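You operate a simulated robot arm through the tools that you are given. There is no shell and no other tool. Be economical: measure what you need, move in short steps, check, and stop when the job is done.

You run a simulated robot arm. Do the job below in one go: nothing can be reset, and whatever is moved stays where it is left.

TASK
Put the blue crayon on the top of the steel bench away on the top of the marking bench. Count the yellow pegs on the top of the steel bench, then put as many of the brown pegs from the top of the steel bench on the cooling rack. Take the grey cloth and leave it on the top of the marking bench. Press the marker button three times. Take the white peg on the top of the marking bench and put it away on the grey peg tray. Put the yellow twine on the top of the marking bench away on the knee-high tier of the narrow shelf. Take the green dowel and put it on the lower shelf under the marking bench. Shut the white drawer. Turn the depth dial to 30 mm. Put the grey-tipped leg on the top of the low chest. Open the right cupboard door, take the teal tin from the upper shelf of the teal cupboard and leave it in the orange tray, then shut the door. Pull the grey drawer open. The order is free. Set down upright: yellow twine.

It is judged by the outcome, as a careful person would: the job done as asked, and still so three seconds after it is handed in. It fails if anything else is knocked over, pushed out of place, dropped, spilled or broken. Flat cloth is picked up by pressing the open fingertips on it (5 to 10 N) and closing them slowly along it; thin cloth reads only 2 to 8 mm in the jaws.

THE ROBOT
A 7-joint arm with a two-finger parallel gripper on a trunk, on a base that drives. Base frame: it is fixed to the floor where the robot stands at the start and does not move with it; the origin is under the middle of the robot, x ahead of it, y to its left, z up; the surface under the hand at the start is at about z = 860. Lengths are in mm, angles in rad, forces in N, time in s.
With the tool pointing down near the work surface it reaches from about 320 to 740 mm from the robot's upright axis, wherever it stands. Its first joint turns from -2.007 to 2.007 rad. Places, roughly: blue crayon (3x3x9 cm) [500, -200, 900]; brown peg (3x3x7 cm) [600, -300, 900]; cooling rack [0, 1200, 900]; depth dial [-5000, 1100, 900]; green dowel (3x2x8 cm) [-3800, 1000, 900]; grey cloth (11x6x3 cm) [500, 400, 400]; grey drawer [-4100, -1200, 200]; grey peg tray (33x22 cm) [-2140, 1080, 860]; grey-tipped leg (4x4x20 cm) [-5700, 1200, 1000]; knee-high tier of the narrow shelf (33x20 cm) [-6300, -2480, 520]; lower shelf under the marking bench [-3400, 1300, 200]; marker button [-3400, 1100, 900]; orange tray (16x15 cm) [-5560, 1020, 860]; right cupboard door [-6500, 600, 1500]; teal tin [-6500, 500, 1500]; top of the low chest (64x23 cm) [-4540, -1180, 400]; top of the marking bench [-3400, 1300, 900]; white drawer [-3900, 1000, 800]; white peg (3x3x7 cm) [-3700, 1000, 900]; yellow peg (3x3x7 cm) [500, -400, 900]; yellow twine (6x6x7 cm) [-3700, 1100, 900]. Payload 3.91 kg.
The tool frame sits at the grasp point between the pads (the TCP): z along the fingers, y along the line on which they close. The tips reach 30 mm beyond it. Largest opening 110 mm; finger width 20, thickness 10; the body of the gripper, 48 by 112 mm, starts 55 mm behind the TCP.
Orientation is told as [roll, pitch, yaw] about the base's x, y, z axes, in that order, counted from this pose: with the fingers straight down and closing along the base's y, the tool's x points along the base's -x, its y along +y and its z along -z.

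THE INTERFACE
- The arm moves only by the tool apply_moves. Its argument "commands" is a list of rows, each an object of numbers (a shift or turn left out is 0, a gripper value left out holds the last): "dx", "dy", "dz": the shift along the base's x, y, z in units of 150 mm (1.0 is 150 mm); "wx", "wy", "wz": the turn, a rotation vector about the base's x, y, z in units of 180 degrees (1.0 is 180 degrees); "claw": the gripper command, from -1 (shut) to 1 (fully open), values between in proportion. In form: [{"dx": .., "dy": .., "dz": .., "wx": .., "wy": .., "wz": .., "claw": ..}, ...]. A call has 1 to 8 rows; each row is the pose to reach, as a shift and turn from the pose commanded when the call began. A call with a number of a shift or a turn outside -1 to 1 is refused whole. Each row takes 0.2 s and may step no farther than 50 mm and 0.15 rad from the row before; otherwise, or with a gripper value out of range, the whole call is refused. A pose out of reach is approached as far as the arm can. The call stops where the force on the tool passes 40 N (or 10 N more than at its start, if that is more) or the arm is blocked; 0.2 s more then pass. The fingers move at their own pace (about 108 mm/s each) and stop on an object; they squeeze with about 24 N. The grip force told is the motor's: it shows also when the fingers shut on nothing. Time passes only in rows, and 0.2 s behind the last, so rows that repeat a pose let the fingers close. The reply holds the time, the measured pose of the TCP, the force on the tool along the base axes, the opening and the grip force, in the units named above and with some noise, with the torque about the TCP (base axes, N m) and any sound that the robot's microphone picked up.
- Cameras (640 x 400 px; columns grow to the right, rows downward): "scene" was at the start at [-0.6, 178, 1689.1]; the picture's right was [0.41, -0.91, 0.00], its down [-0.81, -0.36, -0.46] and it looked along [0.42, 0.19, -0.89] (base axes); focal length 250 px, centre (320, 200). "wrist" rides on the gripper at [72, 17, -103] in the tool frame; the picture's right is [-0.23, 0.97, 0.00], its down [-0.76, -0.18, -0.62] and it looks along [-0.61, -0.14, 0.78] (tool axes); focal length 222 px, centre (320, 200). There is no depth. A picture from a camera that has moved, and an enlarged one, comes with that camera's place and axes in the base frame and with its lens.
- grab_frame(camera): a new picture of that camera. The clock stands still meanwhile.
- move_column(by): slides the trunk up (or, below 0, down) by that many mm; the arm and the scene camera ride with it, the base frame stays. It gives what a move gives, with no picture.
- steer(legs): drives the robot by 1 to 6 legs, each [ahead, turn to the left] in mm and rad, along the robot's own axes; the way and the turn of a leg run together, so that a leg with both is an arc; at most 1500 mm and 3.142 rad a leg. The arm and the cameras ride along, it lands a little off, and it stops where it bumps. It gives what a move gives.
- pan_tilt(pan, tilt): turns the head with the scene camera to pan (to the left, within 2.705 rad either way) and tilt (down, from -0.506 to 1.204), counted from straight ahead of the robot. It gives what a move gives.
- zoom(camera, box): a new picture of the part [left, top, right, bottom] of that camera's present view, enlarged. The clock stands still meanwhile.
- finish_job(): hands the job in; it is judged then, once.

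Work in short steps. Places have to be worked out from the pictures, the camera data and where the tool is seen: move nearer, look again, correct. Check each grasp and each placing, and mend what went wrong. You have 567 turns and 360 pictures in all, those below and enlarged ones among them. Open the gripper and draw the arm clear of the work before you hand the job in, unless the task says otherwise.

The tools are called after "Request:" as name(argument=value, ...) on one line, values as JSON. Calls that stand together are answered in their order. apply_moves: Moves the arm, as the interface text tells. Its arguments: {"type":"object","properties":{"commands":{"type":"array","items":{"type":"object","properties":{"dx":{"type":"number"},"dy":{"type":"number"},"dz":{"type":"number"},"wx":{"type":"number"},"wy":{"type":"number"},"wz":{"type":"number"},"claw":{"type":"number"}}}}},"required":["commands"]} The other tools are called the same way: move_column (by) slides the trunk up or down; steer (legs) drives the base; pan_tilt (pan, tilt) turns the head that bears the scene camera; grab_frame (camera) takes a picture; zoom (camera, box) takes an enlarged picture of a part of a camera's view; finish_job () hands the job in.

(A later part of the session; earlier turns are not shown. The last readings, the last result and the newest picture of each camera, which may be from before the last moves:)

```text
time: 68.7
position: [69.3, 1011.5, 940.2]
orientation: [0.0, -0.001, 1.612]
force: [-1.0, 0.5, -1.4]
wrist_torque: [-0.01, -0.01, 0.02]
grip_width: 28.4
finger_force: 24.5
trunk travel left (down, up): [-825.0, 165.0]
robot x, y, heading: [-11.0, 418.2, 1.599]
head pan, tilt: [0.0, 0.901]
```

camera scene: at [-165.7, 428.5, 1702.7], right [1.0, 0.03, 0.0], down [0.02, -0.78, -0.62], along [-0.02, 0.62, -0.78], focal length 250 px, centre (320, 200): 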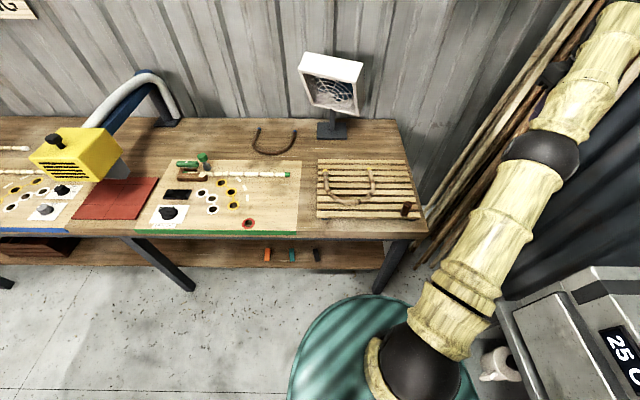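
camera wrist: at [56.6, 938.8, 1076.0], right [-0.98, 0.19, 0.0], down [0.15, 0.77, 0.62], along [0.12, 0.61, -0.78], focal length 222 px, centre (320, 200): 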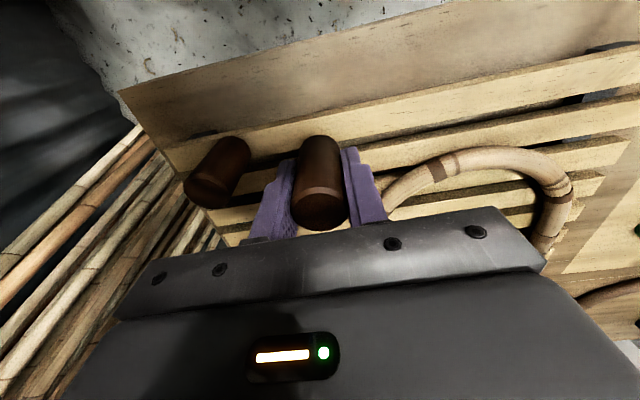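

A hair more until contact, then release.

Request:
apply_moves(commands=[{"dz": -0.015}, {"dz": -0.025}])

```text
time: 69.3
position: [68.3, 1011.1, 935.6]
orientation: [0.0, -0.001, 1.611]
force: [0.3, -1.3, 7.2]
wrist_torque: [-0.06, -0.01, -0.01]
grip_width: 28.3
finger_force: 24.2
trunk travel left (down, up): [-825.0, 165.0]
robot x, y, heading: [-12.4, 416.8, 1.607]
head pan, tilt: [0.0, 0.901]
```

Contact; release and rise.

Request:
apply_moves(commands=[{"dz": 0.005}, {"dz": 0.005, "claw": -0.3}, {"dz": 0.005, "claw": -0.1}, {"dz": 0.005, "claw": -0.05}])

Request:
apply_moves(commands=[{"dz": 0.15}, {"dz": 0.45}, {"dz": 0.75}, {"dz": 1.0}])

Request:
grab_frame(camera="wrist")

```text
time: 70.3
position: [69.6, 1010.7, 937.0]
orientation: [0.0, -0.001, 1.611]
force: [0.5, 0.7, -0.1]
wrist_torque: [0.02, -0.01, 0.0]
grip_width: 52.3
finger_force: 0.1
trunk travel left (down, up): [-825.0, 165.0]
robot x, y, heading: [-11.9, 416.9, 1.6]
head pan, tilt: [0.0, 0.901]
```

```text
time: 71.3
position: [67.3, 1007.8, 1087.3]
orientation: [-0.001, -0.002, 1.61]
force: [-0.7, -0.5, 0.6]
wrist_torque: [-0.01, -0.03, 0.0]
grip_width: 52.3
finger_force: 0.0
trunk travel left (down, up): [-825.0, 165.0]
robot x, y, heading: [-12.6, 418.4, 1.603]
head pan, tilt: [0.0, 0.901]
```

```text
327 pictures are left
camera wrist: at [54.3, 935.2, 1190.5], right [-0.98, 0.19, 0.0], down [0.15, 0.77, 0.62], along [0.12, 0.61, -0.78], focal length 222 px, centre (320, 200)
```

wrist: 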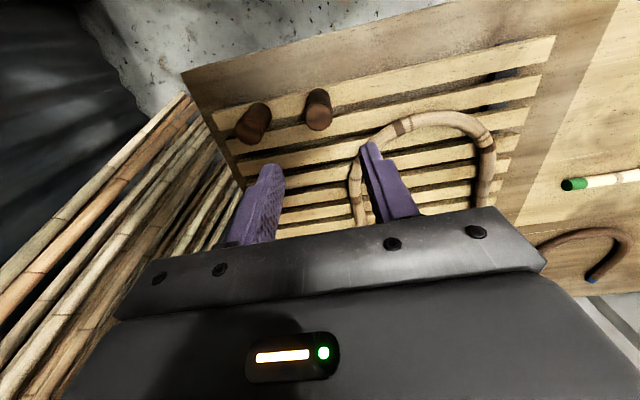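

Both pegs stand on the rack. Retract and go back; look at the area under the steam box for the grey cloth.

Request:
apply_moves(commands=[{"dz": 0.3}, {"dz": 0.6}, {"dz": 0.9, "dy": -0.1}, {"dz": 1.0, "dy": -0.4}, {"dz": 1.0, "dy": -0.7}, {"dz": 1.0, "dy": -1.0}])

Request:
apply_moves(commands=[{"dy": -0.3}, {"dy": -0.6}])

Request:
steer(legs=[[-300, 0]])

Request:
pan_tilt(pan=-1.2, tilt=1.0)

Request:
grab_frame(camera="scene")

```text
time: 72.7
position: [67.9, 858.3, 1238.5]
orientation: [0.001, -0.002, 1.611]
force: [0.3, -1.2, -0.1]
wrist_torque: [0.01, 0.04, 0.02]
grip_width: 52.2
finger_force: 0.1
trunk travel left (down, up): [-825.0, 165.0]
robot x, y, heading: [-17.6, 416.8, 1.602]
head pan, tilt: [0.0, 0.901]
```

```text
time: 73.3
position: [68.1, 771.1, 1234.8]
orientation: [0.001, -0.001, 1.611]
force: [-0.3, 0.1, 0.2]
wrist_torque: [0.0, -0.02, 0.02]
grip_width: 52.3
finger_force: 0.0
trunk travel left (down, up): [-825.0, 165.0]
robot x, y, heading: [-12.5, 417.1, 1.604]
head pan, tilt: [0.0, 0.901]
```

```text
time: 75.6
position: [75.9, 470.4, 1236.0]
orientation: [0.001, -0.001, 1.618]
force: [0.7, 0.2, -0.6]
wrist_torque: [0.0, 0.0, 0.02]
grip_width: 52.0
finger_force: 0.1
trunk travel left (down, up): [-825.0, 165.0]
robot x, y, heading: [-4.8, 116.9, 1.603]
head pan, tilt: [0.0, 0.901]
```

```text
time: 77.0
position: [75.5, 471.2, 1233.9]
orientation: [-0.001, 0.0, 1.617]
force: [0.1, 0.4, 0.6]
wrist_torque: [-0.01, -0.02, 0.0]
grip_width: 52.2
finger_force: 0.0
trunk travel left (down, up): [-825.0, 165.0]
robot x, y, heading: [-6.7, 116.1, 1.604]
head pan, tilt: [-1.201, 1.0]
```

```text
326 pictures are left
camera scene: at [-89.0, 77.9, 1695.4], right [0.4, -0.92, 0.0], down [-0.77, -0.33, -0.54], along [0.5, 0.21, -0.84], focal length 250 px, centre (320, 200)
```

scene: 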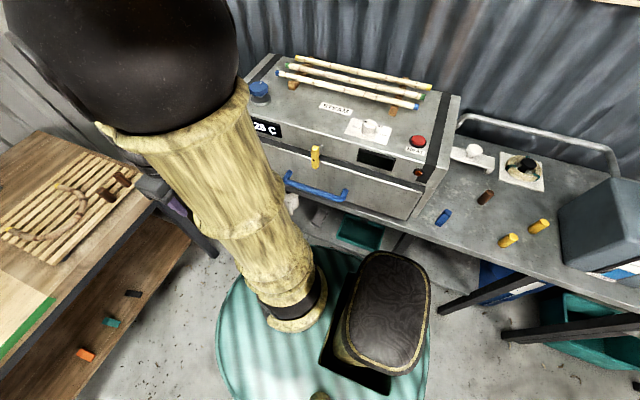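

The white roll on the shelf below the steam box is probably the grey cloth. Turn to face the bench and pick the blue crayon first.

Request:
steer(legs=[[0, -1.6]])

Request:
pan_tilt(pan=0.5, tilt=0.9)

Request:
grab_frame(camera="scene")

```text
time: 83.0
position: [350.3, 35.9, 1234.8]
orientation: [0.0, -0.001, 0.042]
force: [-0.3, -1.3, 0.4]
wrist_torque: [0.01, -0.01, -0.05]
grip_width: 52.3
finger_force: 0.1
trunk travel left (down, up): [-825.0, 165.0]
robot x, y, heading: [-2.5, 116.7, 0.033]
head pan, tilt: [-1.201, 1.0]
```

```text
time: 84.7
position: [349.7, 35.7, 1234.4]
orientation: [0.001, 0.001, 0.041]
force: [-0.6, 0.3, 0.4]
wrist_torque: [0.0, 0.02, 0.01]
grip_width: 52.4
finger_force: 0.0
trunk travel left (down, up): [-825.0, 165.0]
robot x, y, heading: [-1.7, 117.4, 0.028]
head pan, tilt: [0.499, 0.901]
```

```text
325 pictures are left
camera scene: at [-1.8, 304.9, 1702.6], right [0.51, -0.86, 0.0], down [-0.68, -0.4, -0.62], along [0.54, 0.31, -0.78], focal length 250 px, centre (320, 200)
```

scene: 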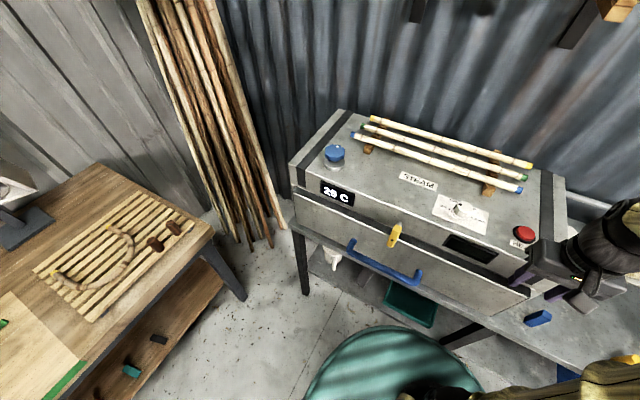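

Move over the blue crayon at about (482,-158).

Request:
apply_moves(commands=[{"dy": -0.3}, {"dy": -0.6}, {"dy": -0.9, "claw": 0.1}, {"dy": -1.0, "dx": 0.25}, {"dy": -1.0, "dx": 0.5}, {"dy": -1.0, "dx": 0.8}])

Request:
apply_moves(commands=[{"dy": -0.3, "dz": -0.1}, {"dy": -0.3, "dz": -0.4}, {"dy": -0.3, "dz": -0.7}, {"dy": -0.3, "dz": -0.9}])

Request:
grab_frame(camera="wrist")

```text
time: 86.1
position: [472.1, -113.6, 1234.7]
orientation: [0.0, 0.001, 0.038]
force: [0.4, 0.5, 0.5]
wrist_torque: [0.02, 0.04, 0.02]
grip_width: 60.6
finger_force: 0.1
trunk travel left (down, up): [-825.0, 165.0]
robot x, y, heading: [-4.6, 119.4, 0.031]
head pan, tilt: [0.499, 0.901]
```

```text
time: 87.1
position: [470.2, -159.6, 1098.1]
orientation: [0.001, -0.002, 0.041]
force: [-0.1, -0.1, 0.1]
wrist_torque: [0.02, -0.02, -0.04]
grip_width: 60.3
finger_force: 0.1
trunk travel left (down, up): [-825.0, 165.0]
robot x, y, heading: [-4.7, 115.9, 0.034]
head pan, tilt: [0.499, 0.901]
```

```text
324 pictures are left
camera wrist: at [397.0, -145.5, 1202.6], right [0.19, 0.98, 0.0], down [0.77, -0.15, 0.62], along [0.61, -0.12, -0.78], focal length 222 px, centre (320, 200)
```

wrist: 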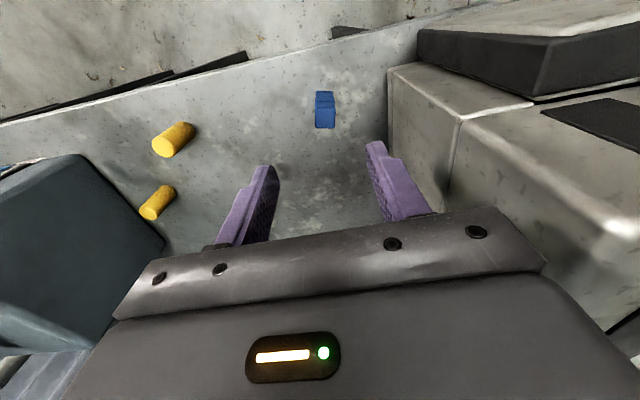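

Request:
zoom(camera="wrist", box=[290, 80, 370, 130])

```text
8.00 times, centred on (330, 105) of wrist
camera zoom: at [397.0, -145.5, 1202.6], right [0.19, 0.98, 0.0], down [0.77, -0.15, 0.62], along [0.61, -0.12, -0.78], focal length 1777 px, centre (240, 960)
```

zoom: 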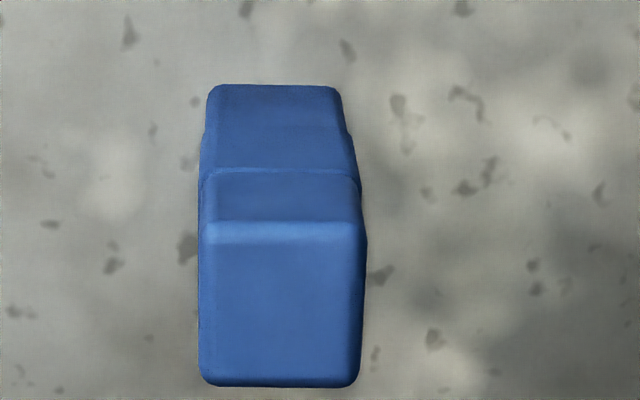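

Crayon's faces lie along the picture's axes, so turn the hand by -0.23 rad, then descend over (480,-155).

Request:
apply_moves(commands=[{"wz": -0.04, "dx": 0.06, "dy": 0.03}, {"wz": -0.073, "dx": 0.06, "dy": 0.03}, {"wz": -0.073, "dx": 0.06, "dy": 0.03, "dz": -0.3}])

Request:
grab_frame(camera="wrist")

```text
time: 87.9
position: [478.7, -155.7, 1053.9]
orientation: [0.0, 0.004, -0.189]
force: [-0.8, 0.6, -0.3]
wrist_torque: [0.02, 0.07, -0.03]
grip_width: 60.6
finger_force: 0.1
trunk travel left (down, up): [-825.0, 165.0]
robot x, y, heading: [-2.4, 117.9, 0.034]
head pan, tilt: [0.499, 0.901]
```

```text
322 pictures are left
camera wrist: at [410.8, -124.7, 1157.5], right [0.41, 0.91, 0.0], down [0.71, -0.32, 0.62], along [0.57, -0.25, -0.78], focal length 222 px, centre (320, 200)
```

wrist: 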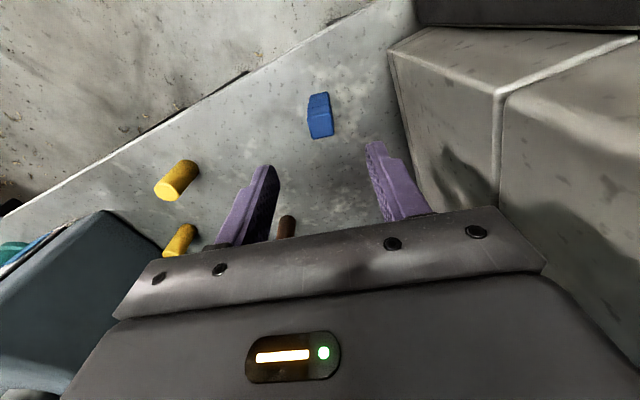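

Aligned now with top at (481,-154). Descend to z≈912 and grip.

Request:
apply_moves(commands=[{"dz": -0.3, "dx": 0.015, "dy": 0.01}, {"dz": -0.6, "dx": 0.015, "dy": 0.01}, {"dz": -0.8, "dx": 0.015, "dy": 0.01}, {"dz": -0.94, "dx": 0.015, "dy": 0.01}, {"dz": -0.94, "dx": 0.015, "dy": 0.01, "claw": -1}, {"dz": -0.94, "dx": 0.015, "dy": 0.01, "claw": -1}, {"dz": -0.94, "dx": 0.015, "dy": 0.01, "claw": -1}])

Request:
apply_moves(commands=[{"dz": 0.3}, {"dz": 0.6}, {"dz": 0.9}, {"dz": 1.0}])

Request:
grab_frame(camera="wrist")

```text
time: 89.5
position: [481.1, -152.9, 913.5]
orientation: [-0.001, 0.0, -0.188]
force: [0.1, 0.2, 0.1]
wrist_torque: [-0.03, -0.02, -0.01]
grip_width: 23.7
finger_force: 23.8
trunk travel left (down, up): [-825.0, 165.0]
robot x, y, heading: [-4.5, 116.5, 0.032]
head pan, tilt: [0.499, 0.901]
```

```text
time: 90.5
position: [482.1, -152.2, 1062.0]
orientation: [0.001, 0.001, -0.188]
force: [-1.0, 0.3, -0.7]
wrist_torque: [-0.06, -0.01, -0.01]
grip_width: 23.5
finger_force: 23.8
trunk travel left (down, up): [-825.0, 165.0]
robot x, y, heading: [-3.4, 115.4, 0.03]
head pan, tilt: [0.499, 0.901]
```

```text
321 pictures are left
camera wrist: at [413.9, -121.6, 1165.6], right [0.41, 0.91, 0.0], down [0.71, -0.32, 0.62], along [0.57, -0.25, -0.78], focal length 222 px, centre (320, 200)
```

wrist: 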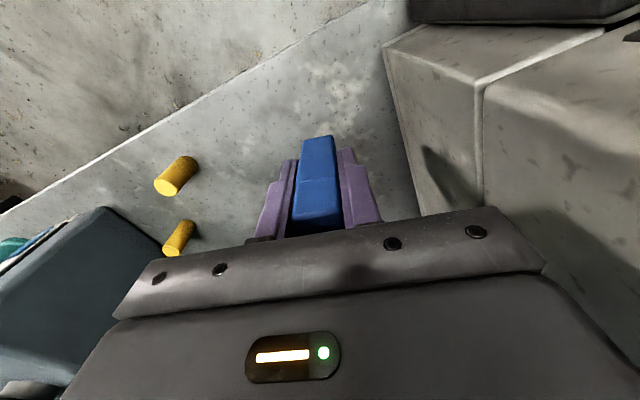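

Crayon held. Lift, retract, turn around toward -x, and look down the corridor.

Request:
apply_moves(commands=[{"dz": 0.3}, {"dz": 0.6}, {"dz": 0.9}, {"dz": 1.0, "dx": -0.25}, {"dz": 1.0, "dx": -0.5, "dy": 0.15}, {"dz": 1.0, "dx": -0.75, "dy": 0.3}, {"dz": 1.0, "dx": -0.95, "dy": 0.45}])

Request:
apply_moves(commands=[{"dz": 0.2, "dy": 0.2}, {"dz": 0.2, "dy": 0.5}, {"dz": 0.2, "dy": 0.8}])

Request:
steer(legs=[[0, 3.1]])

Request:
pan_tilt(pan=0.0, tilt=0.4)

Request:
grab_frame(camera="scene")

```text
time: 92.1
position: [336.7, -86.6, 1214.4]
orientation: [-0.001, -0.002, -0.189]
force: [-0.8, 0.0, -0.1]
wrist_torque: [-0.03, 0.02, 0.0]
grip_width: 23.4
finger_force: 24.1
trunk travel left (down, up): [-825.0, 165.0]
robot x, y, heading: [-1.8, 116.9, 0.032]
head pan, tilt: [0.499, 0.901]
```

```text
time: 92.9
position: [337.3, 36.3, 1243.9]
orientation: [0.0, -0.001, -0.187]
force: [-0.4, 0.2, 0.5]
wrist_torque: [-0.02, 0.01, 0.02]
grip_width: 23.3
finger_force: 24.5
trunk travel left (down, up): [-825.0, 165.0]
robot x, y, heading: [-6.9, 117.5, 0.033]
head pan, tilt: [0.499, 0.901]
```

```text
time: 100.3
position: [-124.4, 448.7, 1244.2]
orientation: [0.001, 0.0, 1.971]
force: [-0.8, -0.2, -0.7]
wrist_torque: [0.02, 0.03, 0.02]
grip_width: 23.3
finger_force: 24.3
trunk travel left (down, up): [-825.0, 165.0]
robot x, y, heading: [-2.6, 119.4, 2.148]
head pan, tilt: [0.499, 0.901]
stopped in leg 1: the robot was blocked; the commanded pose is now the measured one
```

```text
time: 101.3
position: [-124.7, 449.9, 1243.5]
orientation: [0.0, 0.0, 1.97]
force: [0.0, 0.7, -1.5]
wrist_torque: [0.03, -0.01, 0.03]
grip_width: 23.3
finger_force: 23.6
trunk travel left (down, up): [-825.0, 165.0]
robot x, y, heading: [-6.0, 115.5, 2.153]
head pan, tilt: [0.0, 0.4]
```

```text
320 pictures are left
camera scene: at [-148.8, 60.9, 1745.6], right [0.84, 0.55, 0.0], down [0.21, -0.33, -0.92], along [-0.51, 0.77, -0.39], focal length 250 px, centre (320, 200)
```

scene: 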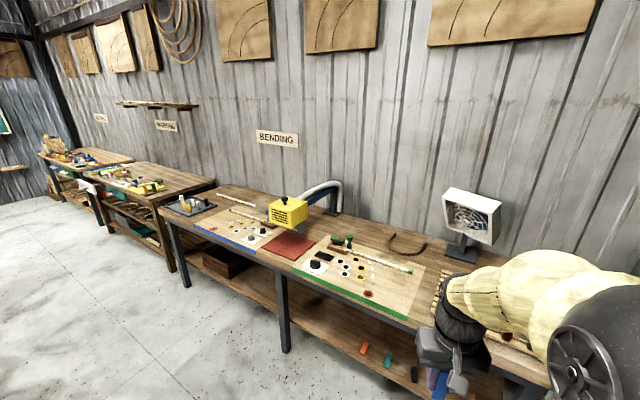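

The turn was blocked at heading 2.15. Look toward what is at right/behind before moving.

Request:
pan_tilt(pan=-1.6, tilt=0.9)

Request:
grab_frame(camera="scene")

Request:
pan_tilt(pan=-2.6, tilt=1.0)

Request:
grab_frame(camera="scene")

```text
time: 102.9
position: [-123.5, 449.7, 1244.3]
orientation: [0.001, 0.0, 1.969]
force: [0.6, -0.3, -0.2]
wrist_torque: [0.01, 0.04, -0.01]
grip_width: 23.3
finger_force: 24.2
trunk travel left (down, up): [-825.0, 165.0]
robot x, y, heading: [-3.4, 117.0, 2.151]
head pan, tilt: [-1.6, 0.901]
```

```text
319 pictures are left
camera scene: at [-33.5, 23.2, 1702.7], right [0.52, -0.85, 0.0], down [-0.67, -0.41, -0.62], along [0.53, 0.33, -0.78], focal length 250 px, centre (320, 200)
```

scene: 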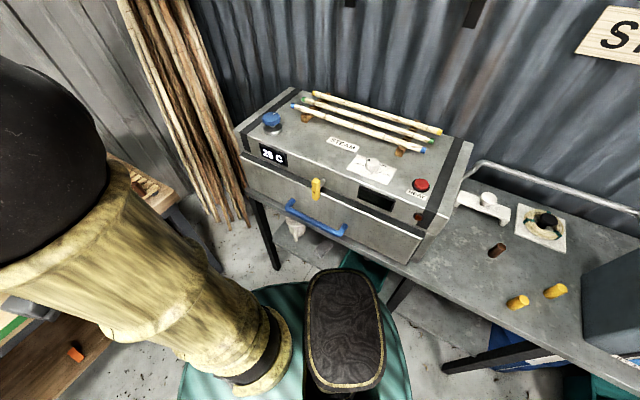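

```text
time: 104.2
position: [-124.5, 448.9, 1244.9]
orientation: [-0.001, 0.0, 1.972]
force: [0.7, 1.0, -1.4]
wrist_torque: [-0.01, 0.0, -0.02]
grip_width: 23.4
finger_force: 24.2
trunk travel left (down, up): [-825.0, 165.0]
robot x, y, heading: [-4.6, 122.1, 2.153]
head pan, tilt: [-2.601, 1.0]
```

```text
318 pictures are left
camera scene: at [-35.0, -46.6, 1695.4], right [-0.43, -0.9, 0.0], down [-0.76, 0.36, -0.54], along [0.49, -0.23, -0.84], focal length 250 px, centre (320, 200)
```

scene: 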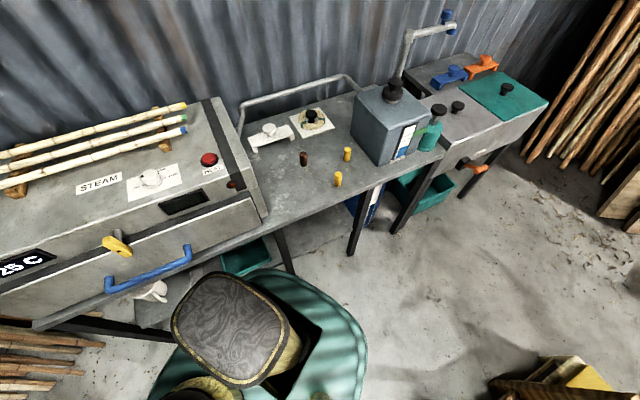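

The base's rear seems to be touching by the steel bench's foot. Advance a little away and finish the turn.

Request:
pan_tilt(pan=0.0, tilt=0.5)

Request:
steer(legs=[[150, 0], [0, 0.95]])

Request:
grab_frame(camera="scene")

```text
time: 106.5
position: [-124.4, 448.4, 1242.6]
orientation: [0.0, 0.0, 1.971]
force: [0.4, -0.3, -1.1]
wrist_torque: [-0.05, -0.02, -0.02]
grip_width: 23.4
finger_force: 24.0
trunk travel left (down, up): [-825.0, 165.0]
robot x, y, heading: [-4.0, 118.3, 2.152]
head pan, tilt: [0.0, 0.499]
```

```text
time: 111.5
position: [-426.8, 337.8, 1244.1]
orientation: [-0.001, 0.001, 2.924]
force: [0.4, -0.3, 0.2]
wrist_torque: [-0.02, -0.02, -0.03]
grip_width: 23.7
finger_force: 23.7
trunk travel left (down, up): [-825.0, 165.0]
robot x, y, heading: [-87.0, 245.3, 3.102]
head pan, tilt: [0.0, 0.499]
```

```text
317 pictures are left
camera scene: at [-122.9, 92.6, 1736.5], right [0.04, 1.0, 0.0], down [0.48, -0.02, -0.88], along [-0.88, 0.03, -0.48], focal length 250 px, centre (320, 200)
```

scene: 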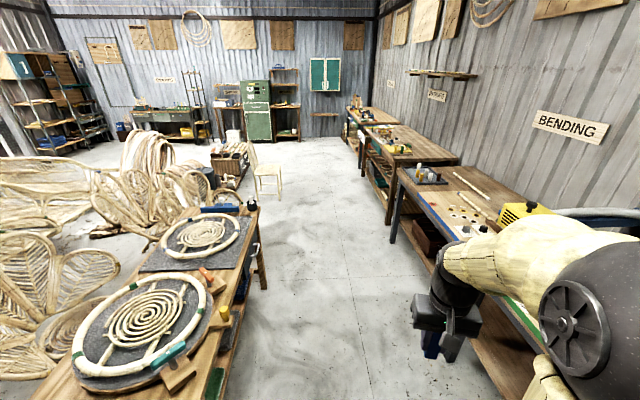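

A corridor opens ahead: left table edge near y -250, right benches from y≈850. Drive along at y≈250–300 toward the second (marking) bench.

Request:
steer(legs=[[1500, 0.04], [1100, 0]])

Request:
pan_tilt(pan=-1.0, tilt=0.6)

Request:
grab_frame(camera="scene")

```text
time: 126.5
position: [-3050.5, 350.2, 1245.4]
orientation: [0.0, 0.001, 2.961]
force: [0.4, 0.0, -0.2]
wrist_torque: [0.01, 0.04, -0.02]
grip_width: 23.8
finger_force: 23.6
trunk travel left (down, up): [-825.0, 165.0]
robot x, y, heading: [-2707.9, 268.4, -3.146]
head pan, tilt: [0.0, 0.499]
```

```text
time: 127.8
position: [-3049.7, 349.6, 1244.8]
orientation: [0.0, 0.001, 2.96]
force: [0.2, 0.2, -0.4]
wrist_torque: [0.0, 0.0, 0.02]
grip_width: 23.5
finger_force: 23.9
trunk travel left (down, up): [-825.0, 165.0]
robot x, y, heading: [-2707.4, 269.2, -3.137]
head pan, tilt: [-1.0, 0.6]
```

```text
316 pictures are left
camera scene: at [-2695.2, 189.2, 1727.4], right [0.84, 0.54, 0.0], down [0.31, -0.47, -0.83], along [-0.45, 0.69, -0.56], focal length 250 px, centre (320, 200)
```

scene: 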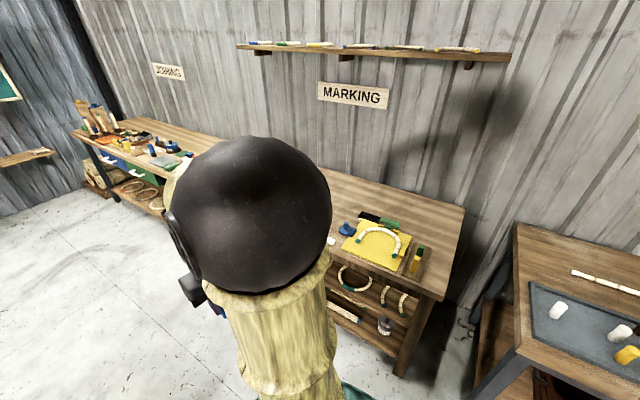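

Marking bench is the next one. Drive 650 further and turn right to face it.

Request:
steer(legs=[[650, 0], [0, -1.571]])

Request:
pan_tilt(pan=0.3, tilt=0.8)

Request:
grab_frame(camera="scene")

Request:
grab_frame(camera="wrist")

```text
time: 137.6
position: [-3291.6, 608.9, 1244.4]
orientation: [0.0, 0.001, 1.404]
force: [-0.1, -0.3, -0.6]
wrist_torque: [-0.05, -0.03, 0.01]
grip_width: 23.4
finger_force: 24.2
trunk travel left (down, up): [-825.0, 165.0]
robot x, y, heading: [-3366.8, 267.7, 1.594]
head pan, tilt: [-1.0, 0.6]
```

```text
time: 139.0
position: [-3291.1, 610.2, 1243.8]
orientation: [-0.001, -0.001, 1.403]
force: [0.1, 0.7, -1.4]
wrist_torque: [-0.02, 0.0, 0.0]
grip_width: 23.6
finger_force: 23.8
trunk travel left (down, up): [-825.0, 165.0]
robot x, y, heading: [-3366.9, 268.1, 1.584]
head pan, tilt: [0.3, 0.799]
```

```text
315 pictures are left
camera scene: at [-3543.2, 279.9, 1710.6], right [0.95, 0.31, 0.0], down [0.22, -0.68, -0.7], along [-0.22, 0.66, -0.72], focal length 250 px, centre (320, 200)
```

scene: 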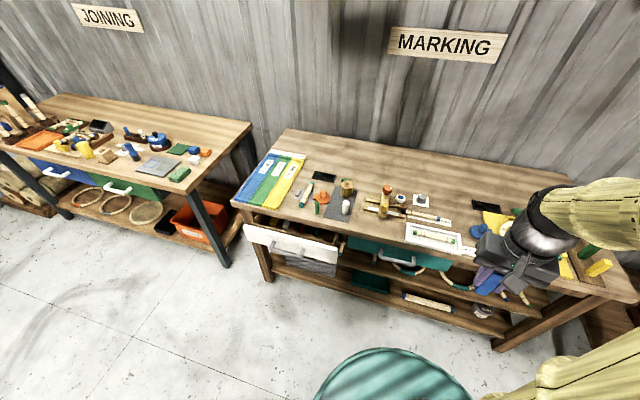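

```text
314 pictures are left
camera wrist: at [-3319.9, 541.4, 1347.5], right [-0.92, 0.39, 0.0], down [0.3, 0.72, 0.62], along [0.24, 0.58, -0.78], focal length 222 px, centre (320, 200)
```

wrist: 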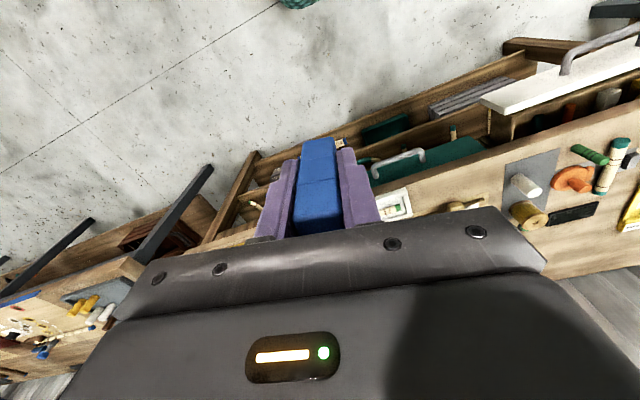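

Zoom on the bench top to find free space and the objects.

Request:
zoom(camera="scene", box=[230, 130, 430, 255])

Request:
zoom(camera="scene", box=[400, 150, 640, 300])

```text
3.20 times, centred on (330, 192) of scene
camera zoom: at [-3543.2, 279.9, 1710.6], right [0.95, 0.31, 0.0], down [0.22, -0.68, -0.7], along [-0.22, 0.66, -0.72], focal length 802 px, centre (288, 224)
```

zoom: 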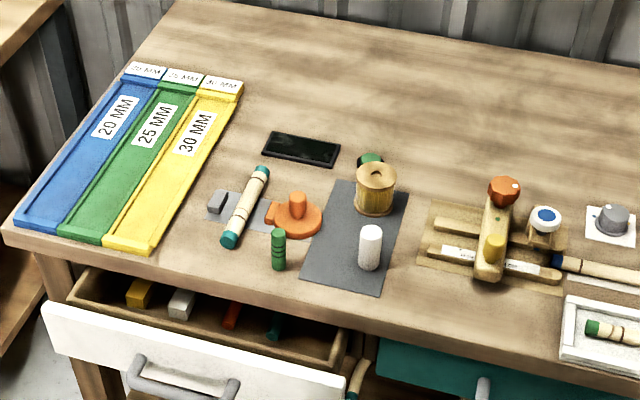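

```text
2.67 times, centred on (520, 225) of scene
camera zoom: at [-3543.2, 279.9, 1710.6], right [0.95, 0.31, 0.0], down [0.22, -0.68, -0.7], along [-0.22, 0.66, -0.72], focal length 668 px, centre (-213, 133)
```

zoom: 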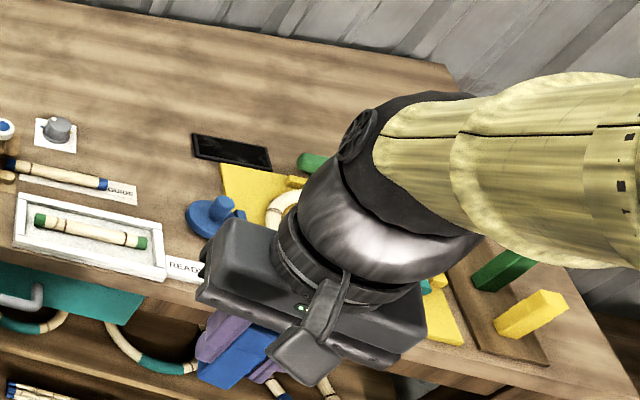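

Free strip found in front of the jig: around (-3540,985). Drive 100 nearer and move the crayon over it.

Request:
steer(legs=[[100, 0]])

Request:
apply_moves(commands=[{"dx": -0.3}, {"dx": -0.6}, {"dx": -0.9}, {"dx": -1.0, "dy": 0.3}, {"dx": -1.0, "dy": 0.6}, {"dx": -1.0, "dy": 0.9}])

Request:
apply_moves(commands=[{"dx": -0.2, "dy": 0.2}, {"dx": -0.4, "dy": 0.4}, {"dx": -0.6, "dy": 0.6}, {"dx": -0.65, "dy": 0.8}])

Request:
grab_frame(camera="wrist")

Request:
grab_frame(camera="scene")

```text
time: 140.3
position: [-3292.8, 712.6, 1243.4]
orientation: [-0.001, 0.003, 1.406]
force: [0.0, 0.8, -1.0]
wrist_torque: [-0.06, 0.01, -0.01]
grip_width: 23.6
finger_force: 24.6
trunk travel left (down, up): [-825.0, 165.0]
robot x, y, heading: [-3367.3, 372.5, 1.588]
head pan, tilt: [0.3, 0.799]
```

```text
time: 141.7
position: [-3442.8, 849.3, 1242.7]
orientation: [0.0, 0.001, 1.404]
force: [-0.7, 0.6, 0.2]
wrist_torque: [-0.03, -0.01, 0.02]
grip_width: 23.5
finger_force: 23.6
trunk travel left (down, up): [-825.0, 165.0]
robot x, y, heading: [-3370.0, 369.2, 1.588]
head pan, tilt: [0.3, 0.799]
```

```text
time: 142.7
position: [-3540.2, 965.8, 1243.2]
orientation: [0.001, -0.001, 1.404]
force: [-0.3, -0.1, -0.4]
wrist_torque: [-0.04, -0.01, 0.0]
grip_width: 23.6
finger_force: 24.2
trunk travel left (down, up): [-825.0, 165.0]
robot x, y, heading: [-3370.0, 366.2, 1.59]
head pan, tilt: [0.3, 0.799]
```

```text
311 pictures are left
camera wrist: at [-3569.3, 898.6, 1347.3], right [-0.92, 0.39, 0.0], down [0.3, 0.72, 0.62], along [0.24, 0.57, -0.78], focal length 222 px, centre (320, 200)
```

wrist: 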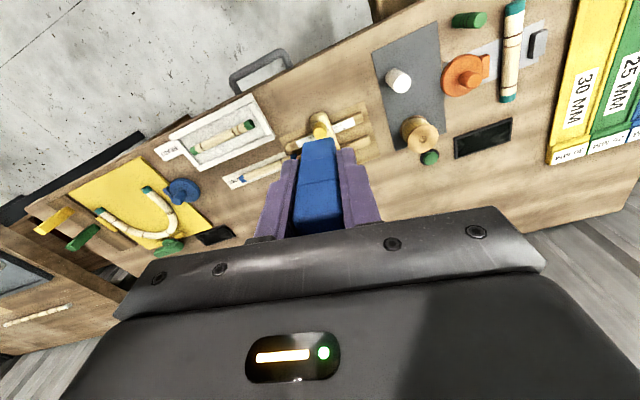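

```text
310 pictures are left
camera scene: at [-3544.5, 382.1, 1710.6], right [0.95, 0.31, 0.0], down [0.22, -0.68, -0.7], along [-0.22, 0.66, -0.72], focal length 250 px, centre (320, 200)
```

scene: 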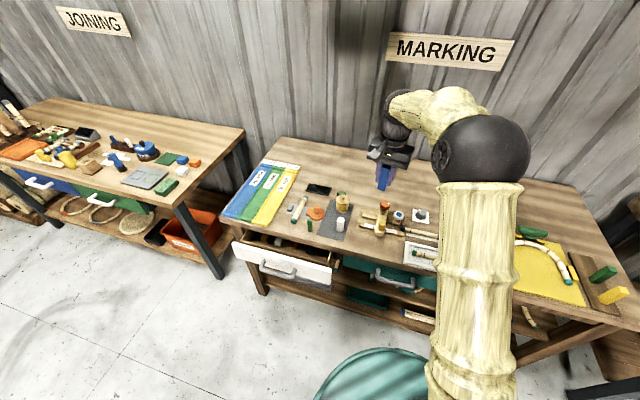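

Check where the bench edge lies under the crayon.

Request:
zoom(camera="wrist", box=[220, 30, 460, 180])

```text
2.67 times, centred on (340, 105) of wrist
camera zoom: at [-3569.3, 898.6, 1347.3], right [-0.92, 0.39, 0.0], down [0.3, 0.72, 0.62], along [0.24, 0.57, -0.78], focal length 592 px, centre (267, 453)
```

zoom: 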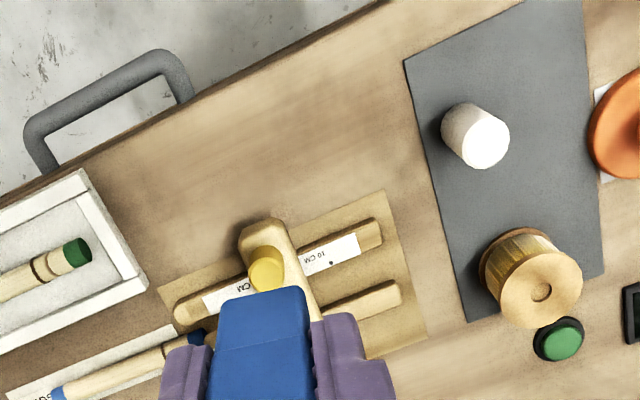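

Bench edge at y≈939, jig front at y≈1054; place at (-3545,992). Descend.

Request:
apply_moves(commands=[{"dx": -0.03, "dy": 0.17}, {"dx": -0.03, "dy": 0.17, "dz": -0.3}, {"dx": -0.03, "dy": 0.17, "dz": -0.6}, {"dx": -0.03, "dy": 0.17, "dz": -0.9}, {"dx": -0.03, "dy": 0.17, "dz": -1.0}])

Request:
apply_moves(commands=[{"dz": -0.3}, {"dz": -0.6}, {"dz": -0.9}, {"dz": -1.0}])

Request:
grab_frame(camera="wrist")

```text
time: 143.9
position: [-3544.4, 993.9, 1091.8]
orientation: [0.0, -0.002, 1.406]
force: [0.2, -1.0, -0.1]
wrist_torque: [-0.01, 0.01, -0.02]
grip_width: 23.3
finger_force: 24.5
trunk travel left (down, up): [-825.0, 165.0]
robot x, y, heading: [-3369.2, 369.8, 1.59]
head pan, tilt: [0.3, 0.799]
```

```text
time: 144.9
position: [-3546.7, 991.6, 943.8]
orientation: [0.001, 0.0, 1.404]
force: [-0.2, -0.2, -0.1]
wrist_torque: [0.0, -0.02, -0.03]
grip_width: 23.3
finger_force: 24.1
trunk travel left (down, up): [-825.0, 165.0]
robot x, y, heading: [-3372.0, 372.4, 1.583]
head pan, tilt: [0.3, 0.799]
```

```text
308 pictures are left
camera wrist: at [-3575.2, 924.1, 1046.8], right [-0.92, 0.38, 0.0], down [0.3, 0.72, 0.62], along [0.24, 0.58, -0.78], focal length 222 px, centre (320, 200)
```

wrist: 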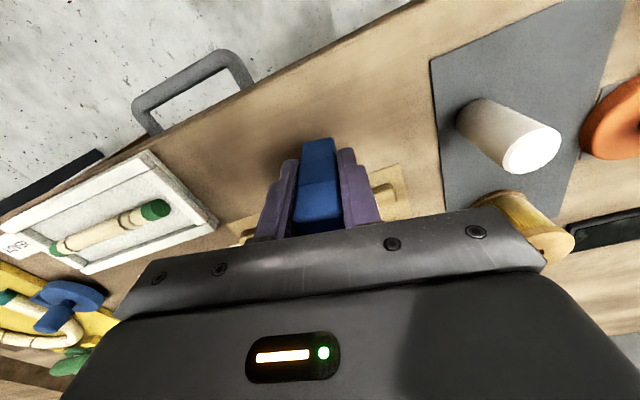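

Clear all around. Lower to contact.

Request:
apply_moves(commands=[{"dz": -0.1}, {"dz": -0.17}, {"dz": -0.2}])

```text
time: 145.7
position: [-3547.3, 992.2, 914.1]
orientation: [0.0, -0.001, 1.405]
force: [0.2, 0.9, -0.4]
wrist_torque: [-0.01, -0.01, 0.02]
grip_width: 23.3
finger_force: 24.7
trunk travel left (down, up): [-825.0, 165.0]
robot x, y, heading: [-3370.6, 366.0, 1.592]
head pan, tilt: [0.3, 0.799]
```

Request:
apply_moves(commands=[{"dz": -0.015}, {"dz": -0.03}])

```text
time: 146.3
position: [-3547.0, 991.8, 912.0]
orientation: [0.004, -0.005, 1.406]
force: [-2.5, 0.1, 21.3]
wrist_torque: [-0.05, 0.01, 0.0]
grip_width: 23.9
finger_force: 24.2
trunk travel left (down, up): [-825.0, 165.0]
robot x, y, heading: [-3370.1, 366.7, 1.584]
head pan, tilt: [0.3, 0.799]
```

Contact at z 912. Release and rise.

Request:
apply_moves(commands=[{"dz": 0.02}, {"dz": 0.02, "claw": -0.3}, {"dz": 0.02, "claw": -0.1}, {"dz": 0.02, "claw": -0.1}])

Request:
apply_moves(commands=[{"dz": 0.15}, {"dz": 0.45}, {"dz": 0.75}, {"dz": 1.0}])

Request:
grab_frame(camera="wrist")

```text
time: 147.3
position: [-3545.9, 991.8, 912.7]
orientation: [0.0, 0.0, 1.404]
force: [0.0, -0.3, -0.6]
wrist_torque: [-0.01, 0.0, -0.03]
grip_width: 49.7
finger_force: 0.1
trunk travel left (down, up): [-825.0, 165.0]
robot x, y, heading: [-3370.6, 369.8, 1.589]
head pan, tilt: [0.3, 0.799]
```

```text
time: 148.3
position: [-3545.0, 993.3, 1063.3]
orientation: [0.002, -0.001, 1.406]
force: [-0.4, -0.8, 0.1]
wrist_torque: [0.02, -0.04, 0.02]
grip_width: 49.4
finger_force: 0.1
trunk travel left (down, up): [-825.0, 165.0]
robot x, y, heading: [-3368.3, 369.8, 1.595]
head pan, tilt: [0.3, 0.799]
```

```text
307 pictures are left
camera wrist: at [-3573.5, 924.2, 1167.8], right [-0.92, 0.38, 0.0], down [0.3, 0.72, 0.62], along [0.24, 0.58, -0.78], focal length 222 px, centre (320, 200)
```

wrist: 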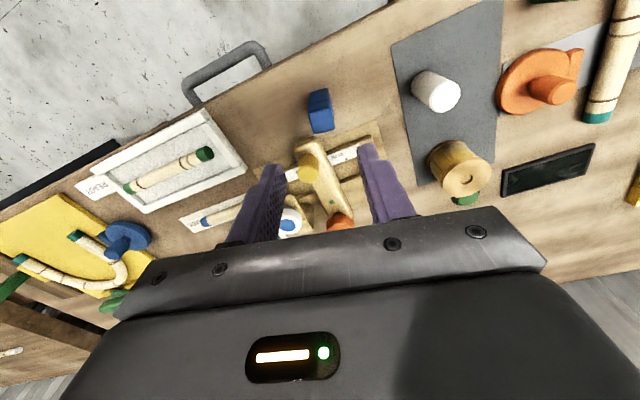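

Crayon stands. The marker button appears as the white post with blue cap at about (-3430,1146). Raise, move 110 mm closer, and go look above it.

Request:
apply_moves(commands=[{"dz": 0.3}, {"dz": 0.6}, {"dz": 0.9, "dy": -0.1}, {"dz": 0.9, "dy": -0.4}, {"dz": 0.9, "dy": -0.7, "claw": -1}])

Request:
steer(legs=[[120, 0]])

Request:
apply_moves(commands=[{"dx": 0.3}, {"dx": 0.6}, {"dx": 0.75}])

Request:
grab_frame(camera="wrist")

```text
time: 149.5
position: [-3547.3, 883.0, 1197.0]
orientation: [0.0, -0.002, 1.405]
force: [0.5, -0.8, 0.1]
wrist_torque: [0.06, 0.0, 0.01]
grip_width: 0.0
finger_force: 24.1
trunk travel left (down, up): [-825.0, 165.0]
robot x, y, heading: [-3369.5, 367.1, 1.59]
head pan, tilt: [0.3, 0.799]
```

```text
time: 150.8
position: [-3547.4, 1008.2, 1195.4]
orientation: [-0.001, 0.002, 1.405]
force: [0.5, 0.6, 0.1]
wrist_torque: [0.0, 0.03, 0.02]
grip_width: 0.0
finger_force: 23.9
trunk travel left (down, up): [-825.0, 165.0]
robot x, y, heading: [-3372.1, 487.8, 1.587]
head pan, tilt: [0.3, 0.799]
```

```text
time: 151.6
position: [-3434.8, 1005.1, 1196.3]
orientation: [0.001, -0.002, 1.408]
force: [-0.3, -0.4, -0.7]
wrist_torque: [0.01, 0.03, -0.02]
grip_width: 0.0
finger_force: 23.8
trunk travel left (down, up): [-825.0, 165.0]
robot x, y, heading: [-3371.1, 486.8, 1.587]
head pan, tilt: [0.3, 0.799]
```

```text
306 pictures are left
camera wrist: at [-3463.4, 936.8, 1299.1], right [-0.92, 0.38, 0.0], down [0.3, 0.72, 0.62], along [0.24, 0.57, -0.78], focal length 222 px, centre (320, 200)
```

wrist: 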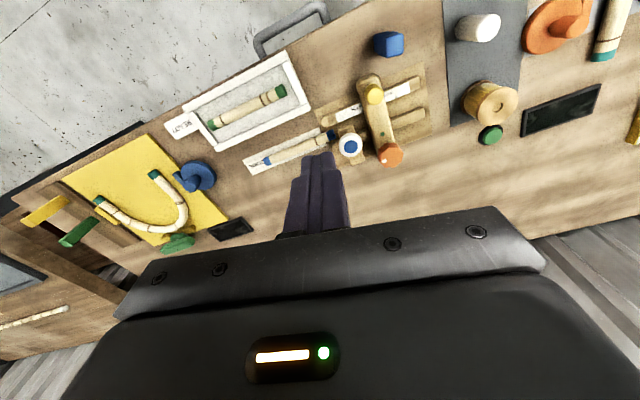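

Request:
zoom(camera="wrist", box=[280, 60, 440, 160])

Request:
zoom(camera="scene", box=[330, 170, 490, 270])

```text
4.00 times, centred on (360, 110) of wrist
camera zoom: at [-3463.4, 936.8, 1299.1], right [-0.92, 0.38, 0.0], down [0.3, 0.72, 0.62], along [0.24, 0.57, -0.78], focal length 888 px, centre (160, 560)
```

zoom: 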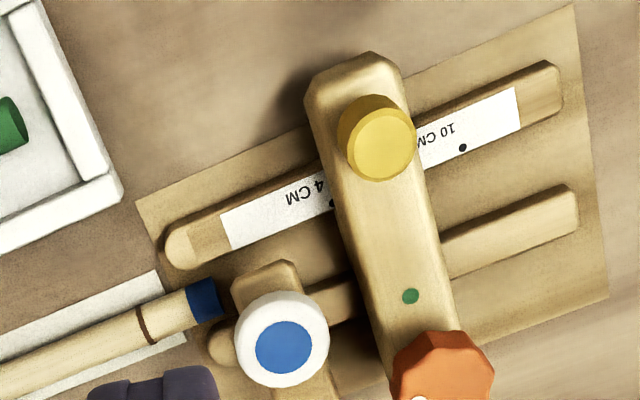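

```text
4.00 times, centred on (410, 220) of scene
camera zoom: at [-3546.2, 501.8, 1710.6], right [0.95, 0.31, 0.0], down [0.22, -0.68, -0.7], along [-0.22, 0.66, -0.72], focal length 1002 px, centre (-40, 120)
```

zoom: 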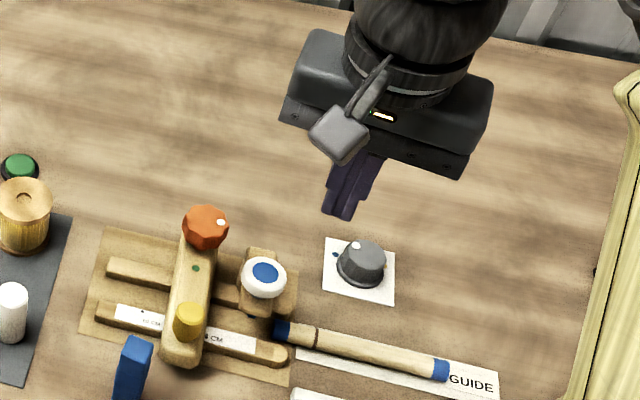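

Triangulated cap top: about (-3445,1126,910). Move above it with shut fingers and descend to z≈965.

Request:
apply_moves(commands=[{"dx": -0.067, "dy": 0.3}, {"dx": -0.067, "dy": 0.6}, {"dx": -0.067, "dy": 0.8, "dz": -0.2}, {"dx": -0.067, "dy": 0.8, "dz": -0.5}, {"dx": -0.067, "dy": 0.8, "dz": -0.8}, {"dx": -0.067, "dy": 0.8, "dz": -1.0}])

Request:
apply_moves(commands=[{"dz": -0.3}, {"dz": -0.52}])

Request:
grab_frame(camera="wrist")

Request:
zoom(camera="scene", box=[330, 170, 490, 270])

```text
time: 153.0
position: [-3447.9, 1126.2, 1047.2]
orientation: [-0.001, -0.001, 1.404]
force: [0.2, -0.5, -0.2]
wrist_torque: [-0.02, -0.05, -0.02]
grip_width: 0.0
finger_force: 24.3
trunk travel left (down, up): [-825.0, 165.0]
robot x, y, heading: [-3369.2, 489.5, 1.591]
head pan, tilt: [0.3, 0.799]
```

```text
time: 153.6
position: [-3448.4, 1127.7, 964.9]
orientation: [0.003, -0.002, 1.406]
force: [-1.8, 0.4, 4.0]
wrist_torque: [0.02, 0.04, -0.01]
grip_width: 0.0
finger_force: 24.1
trunk travel left (down, up): [-825.0, 165.0]
robot x, y, heading: [-3372.4, 489.8, 1.586]
head pan, tilt: [0.3, 0.799]
heard: click
```

```text
303 pictures are left
camera wrist: at [-3476.5, 1059.3, 1069.8], right [-0.92, 0.38, 0.0], down [0.3, 0.72, 0.62], along [0.24, 0.58, -0.78], focal length 222 px, centre (320, 200)
```

wrist: 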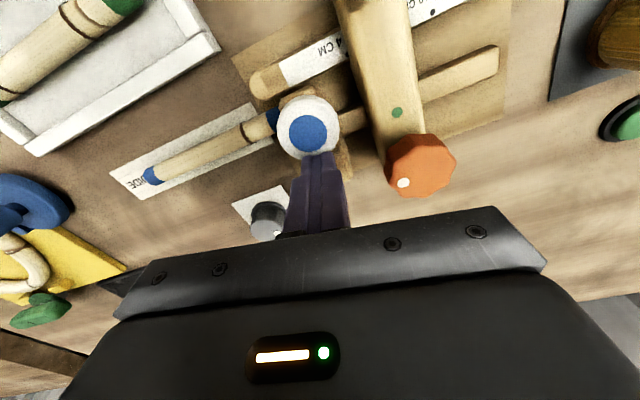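

```text
4.00 times, centred on (410, 220) of scene
camera zoom: at [-3547.2, 501.5, 1710.7], right [0.95, 0.31, 0.0], down [0.22, -0.68, -0.7], along [-0.22, 0.66, -0.72], focal length 1002 px, centre (-40, 120)
```

zoom: 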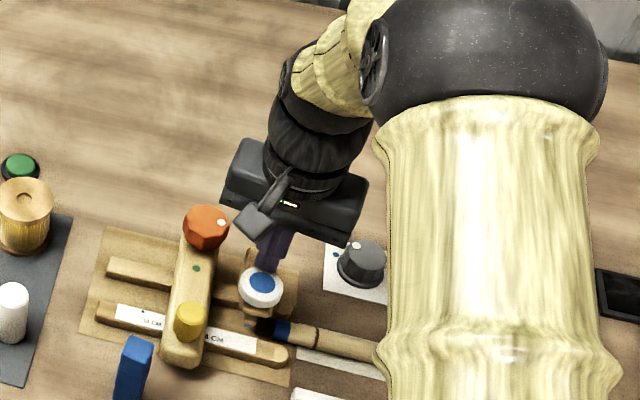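

A click came at z≈965 (cap top is nearer z 935, centre ≈ (-3449,1108)): press one. Rise 25 mm, recentre, see whether release also clicks.

Request:
apply_moves(commands=[{"dz": 0.17}, {"dz": 0.17, "dy": -0.12}])

Request:
zoom(camera="scene", box=[330, 190, 490, 290])

```text
time: 154.2
position: [-3446.7, 1108.8, 991.4]
orientation: [0.0, 0.0, 1.405]
force: [-0.1, 0.9, 0.2]
wrist_torque: [0.0, 0.02, 0.0]
grip_width: 0.0
finger_force: 23.7
trunk travel left (down, up): [-825.0, 165.0]
robot x, y, heading: [-3372.3, 488.3, 1.587]
head pan, tilt: [0.3, 0.799]
```

```text
4.00 times, centred on (410, 240) of scene
camera zoom: at [-3547.1, 501.5, 1710.5], right [0.95, 0.31, 0.0], down [0.22, -0.68, -0.7], along [-0.22, 0.66, -0.72], focal length 1002 px, centre (-40, 40)
```

zoom: 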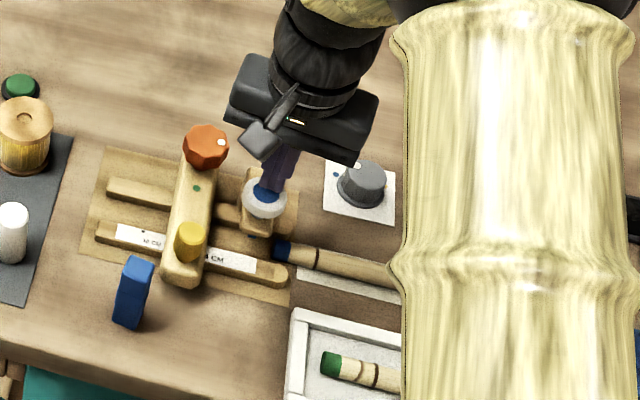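

Press two: descend to z≈962.

Request:
apply_moves(commands=[{"dz": -0.1}, {"dz": -0.16}, {"dz": -0.19}])

```text
time: 155.0
position: [-3446.6, 1107.6, 965.7]
orientation: [0.0, -0.002, 1.405]
force: [-1.4, -2.3, 9.2]
wrist_torque: [-0.09, 0.07, 0.02]
grip_width: 0.1
finger_force: 23.9
trunk travel left (down, up): [-825.0, 165.0]
robot x, y, heading: [-3365.8, 488.0, 1.591]
head pan, tilt: [0.3, 0.799]
heard: click
```

Second click. Rise, then press a third time.

Request:
apply_moves(commands=[{"dz": 0.1}, {"dz": 0.2}, {"dz": 0.2}])

Request:
apply_moves(commands=[{"dz": -0.1}, {"dz": -0.17}, {"dz": -0.2}])

Request:
apply_moves(commands=[{"dz": 0.1}, {"dz": 0.3}, {"dz": 0.6}, {"dz": 0.9}])

Request:
grab_frame(camera="wrist")

```text
time: 155.8
position: [-3445.5, 1108.0, 995.9]
orientation: [0.0, 0.001, 1.406]
force: [-0.3, -0.1, -0.8]
wrist_torque: [0.01, -0.02, -0.03]
grip_width: 0.1
finger_force: 23.9
trunk travel left (down, up): [-825.0, 165.0]
robot x, y, heading: [-3372.5, 487.4, 1.587]
head pan, tilt: [0.3, 0.799]
```

```text
time: 156.6
position: [-3446.0, 1107.1, 965.9]
orientation: [0.001, -0.002, 1.407]
force: [2.0, -1.1, 8.1]
wrist_torque: [-0.04, -0.05, 0.05]
grip_width: 0.1
finger_force: 24.2
trunk travel left (down, up): [-825.0, 165.0]
robot x, y, heading: [-3368.9, 489.7, 1.587]
head pan, tilt: [0.3, 0.799]
heard: click
```

```text
time: 157.6
position: [-3444.9, 1109.4, 1101.3]
orientation: [0.0, 0.0, 1.404]
force: [0.1, -1.4, 0.4]
wrist_torque: [-0.01, 0.04, 0.0]
grip_width: 0.0
finger_force: 24.2
trunk travel left (down, up): [-825.0, 165.0]
robot x, y, heading: [-3371.8, 491.2, 1.584]
head pan, tilt: [0.3, 0.799]
```

```text
300 pictures are left
camera wrist: at [-3473.8, 1042.1, 1204.8], right [-0.92, 0.39, 0.0], down [0.3, 0.72, 0.62], along [0.24, 0.57, -0.78], focal length 222 px, centre (320, 200)
```

wrist: 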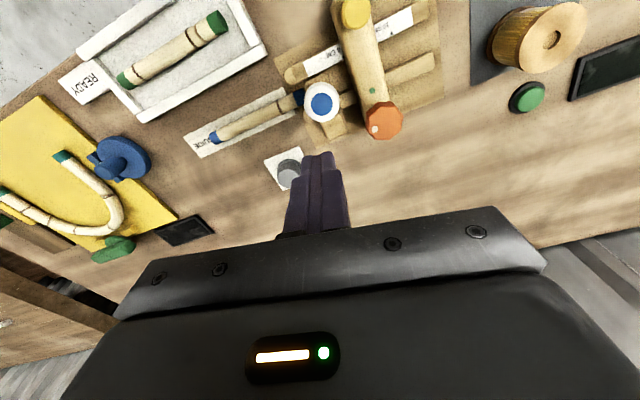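

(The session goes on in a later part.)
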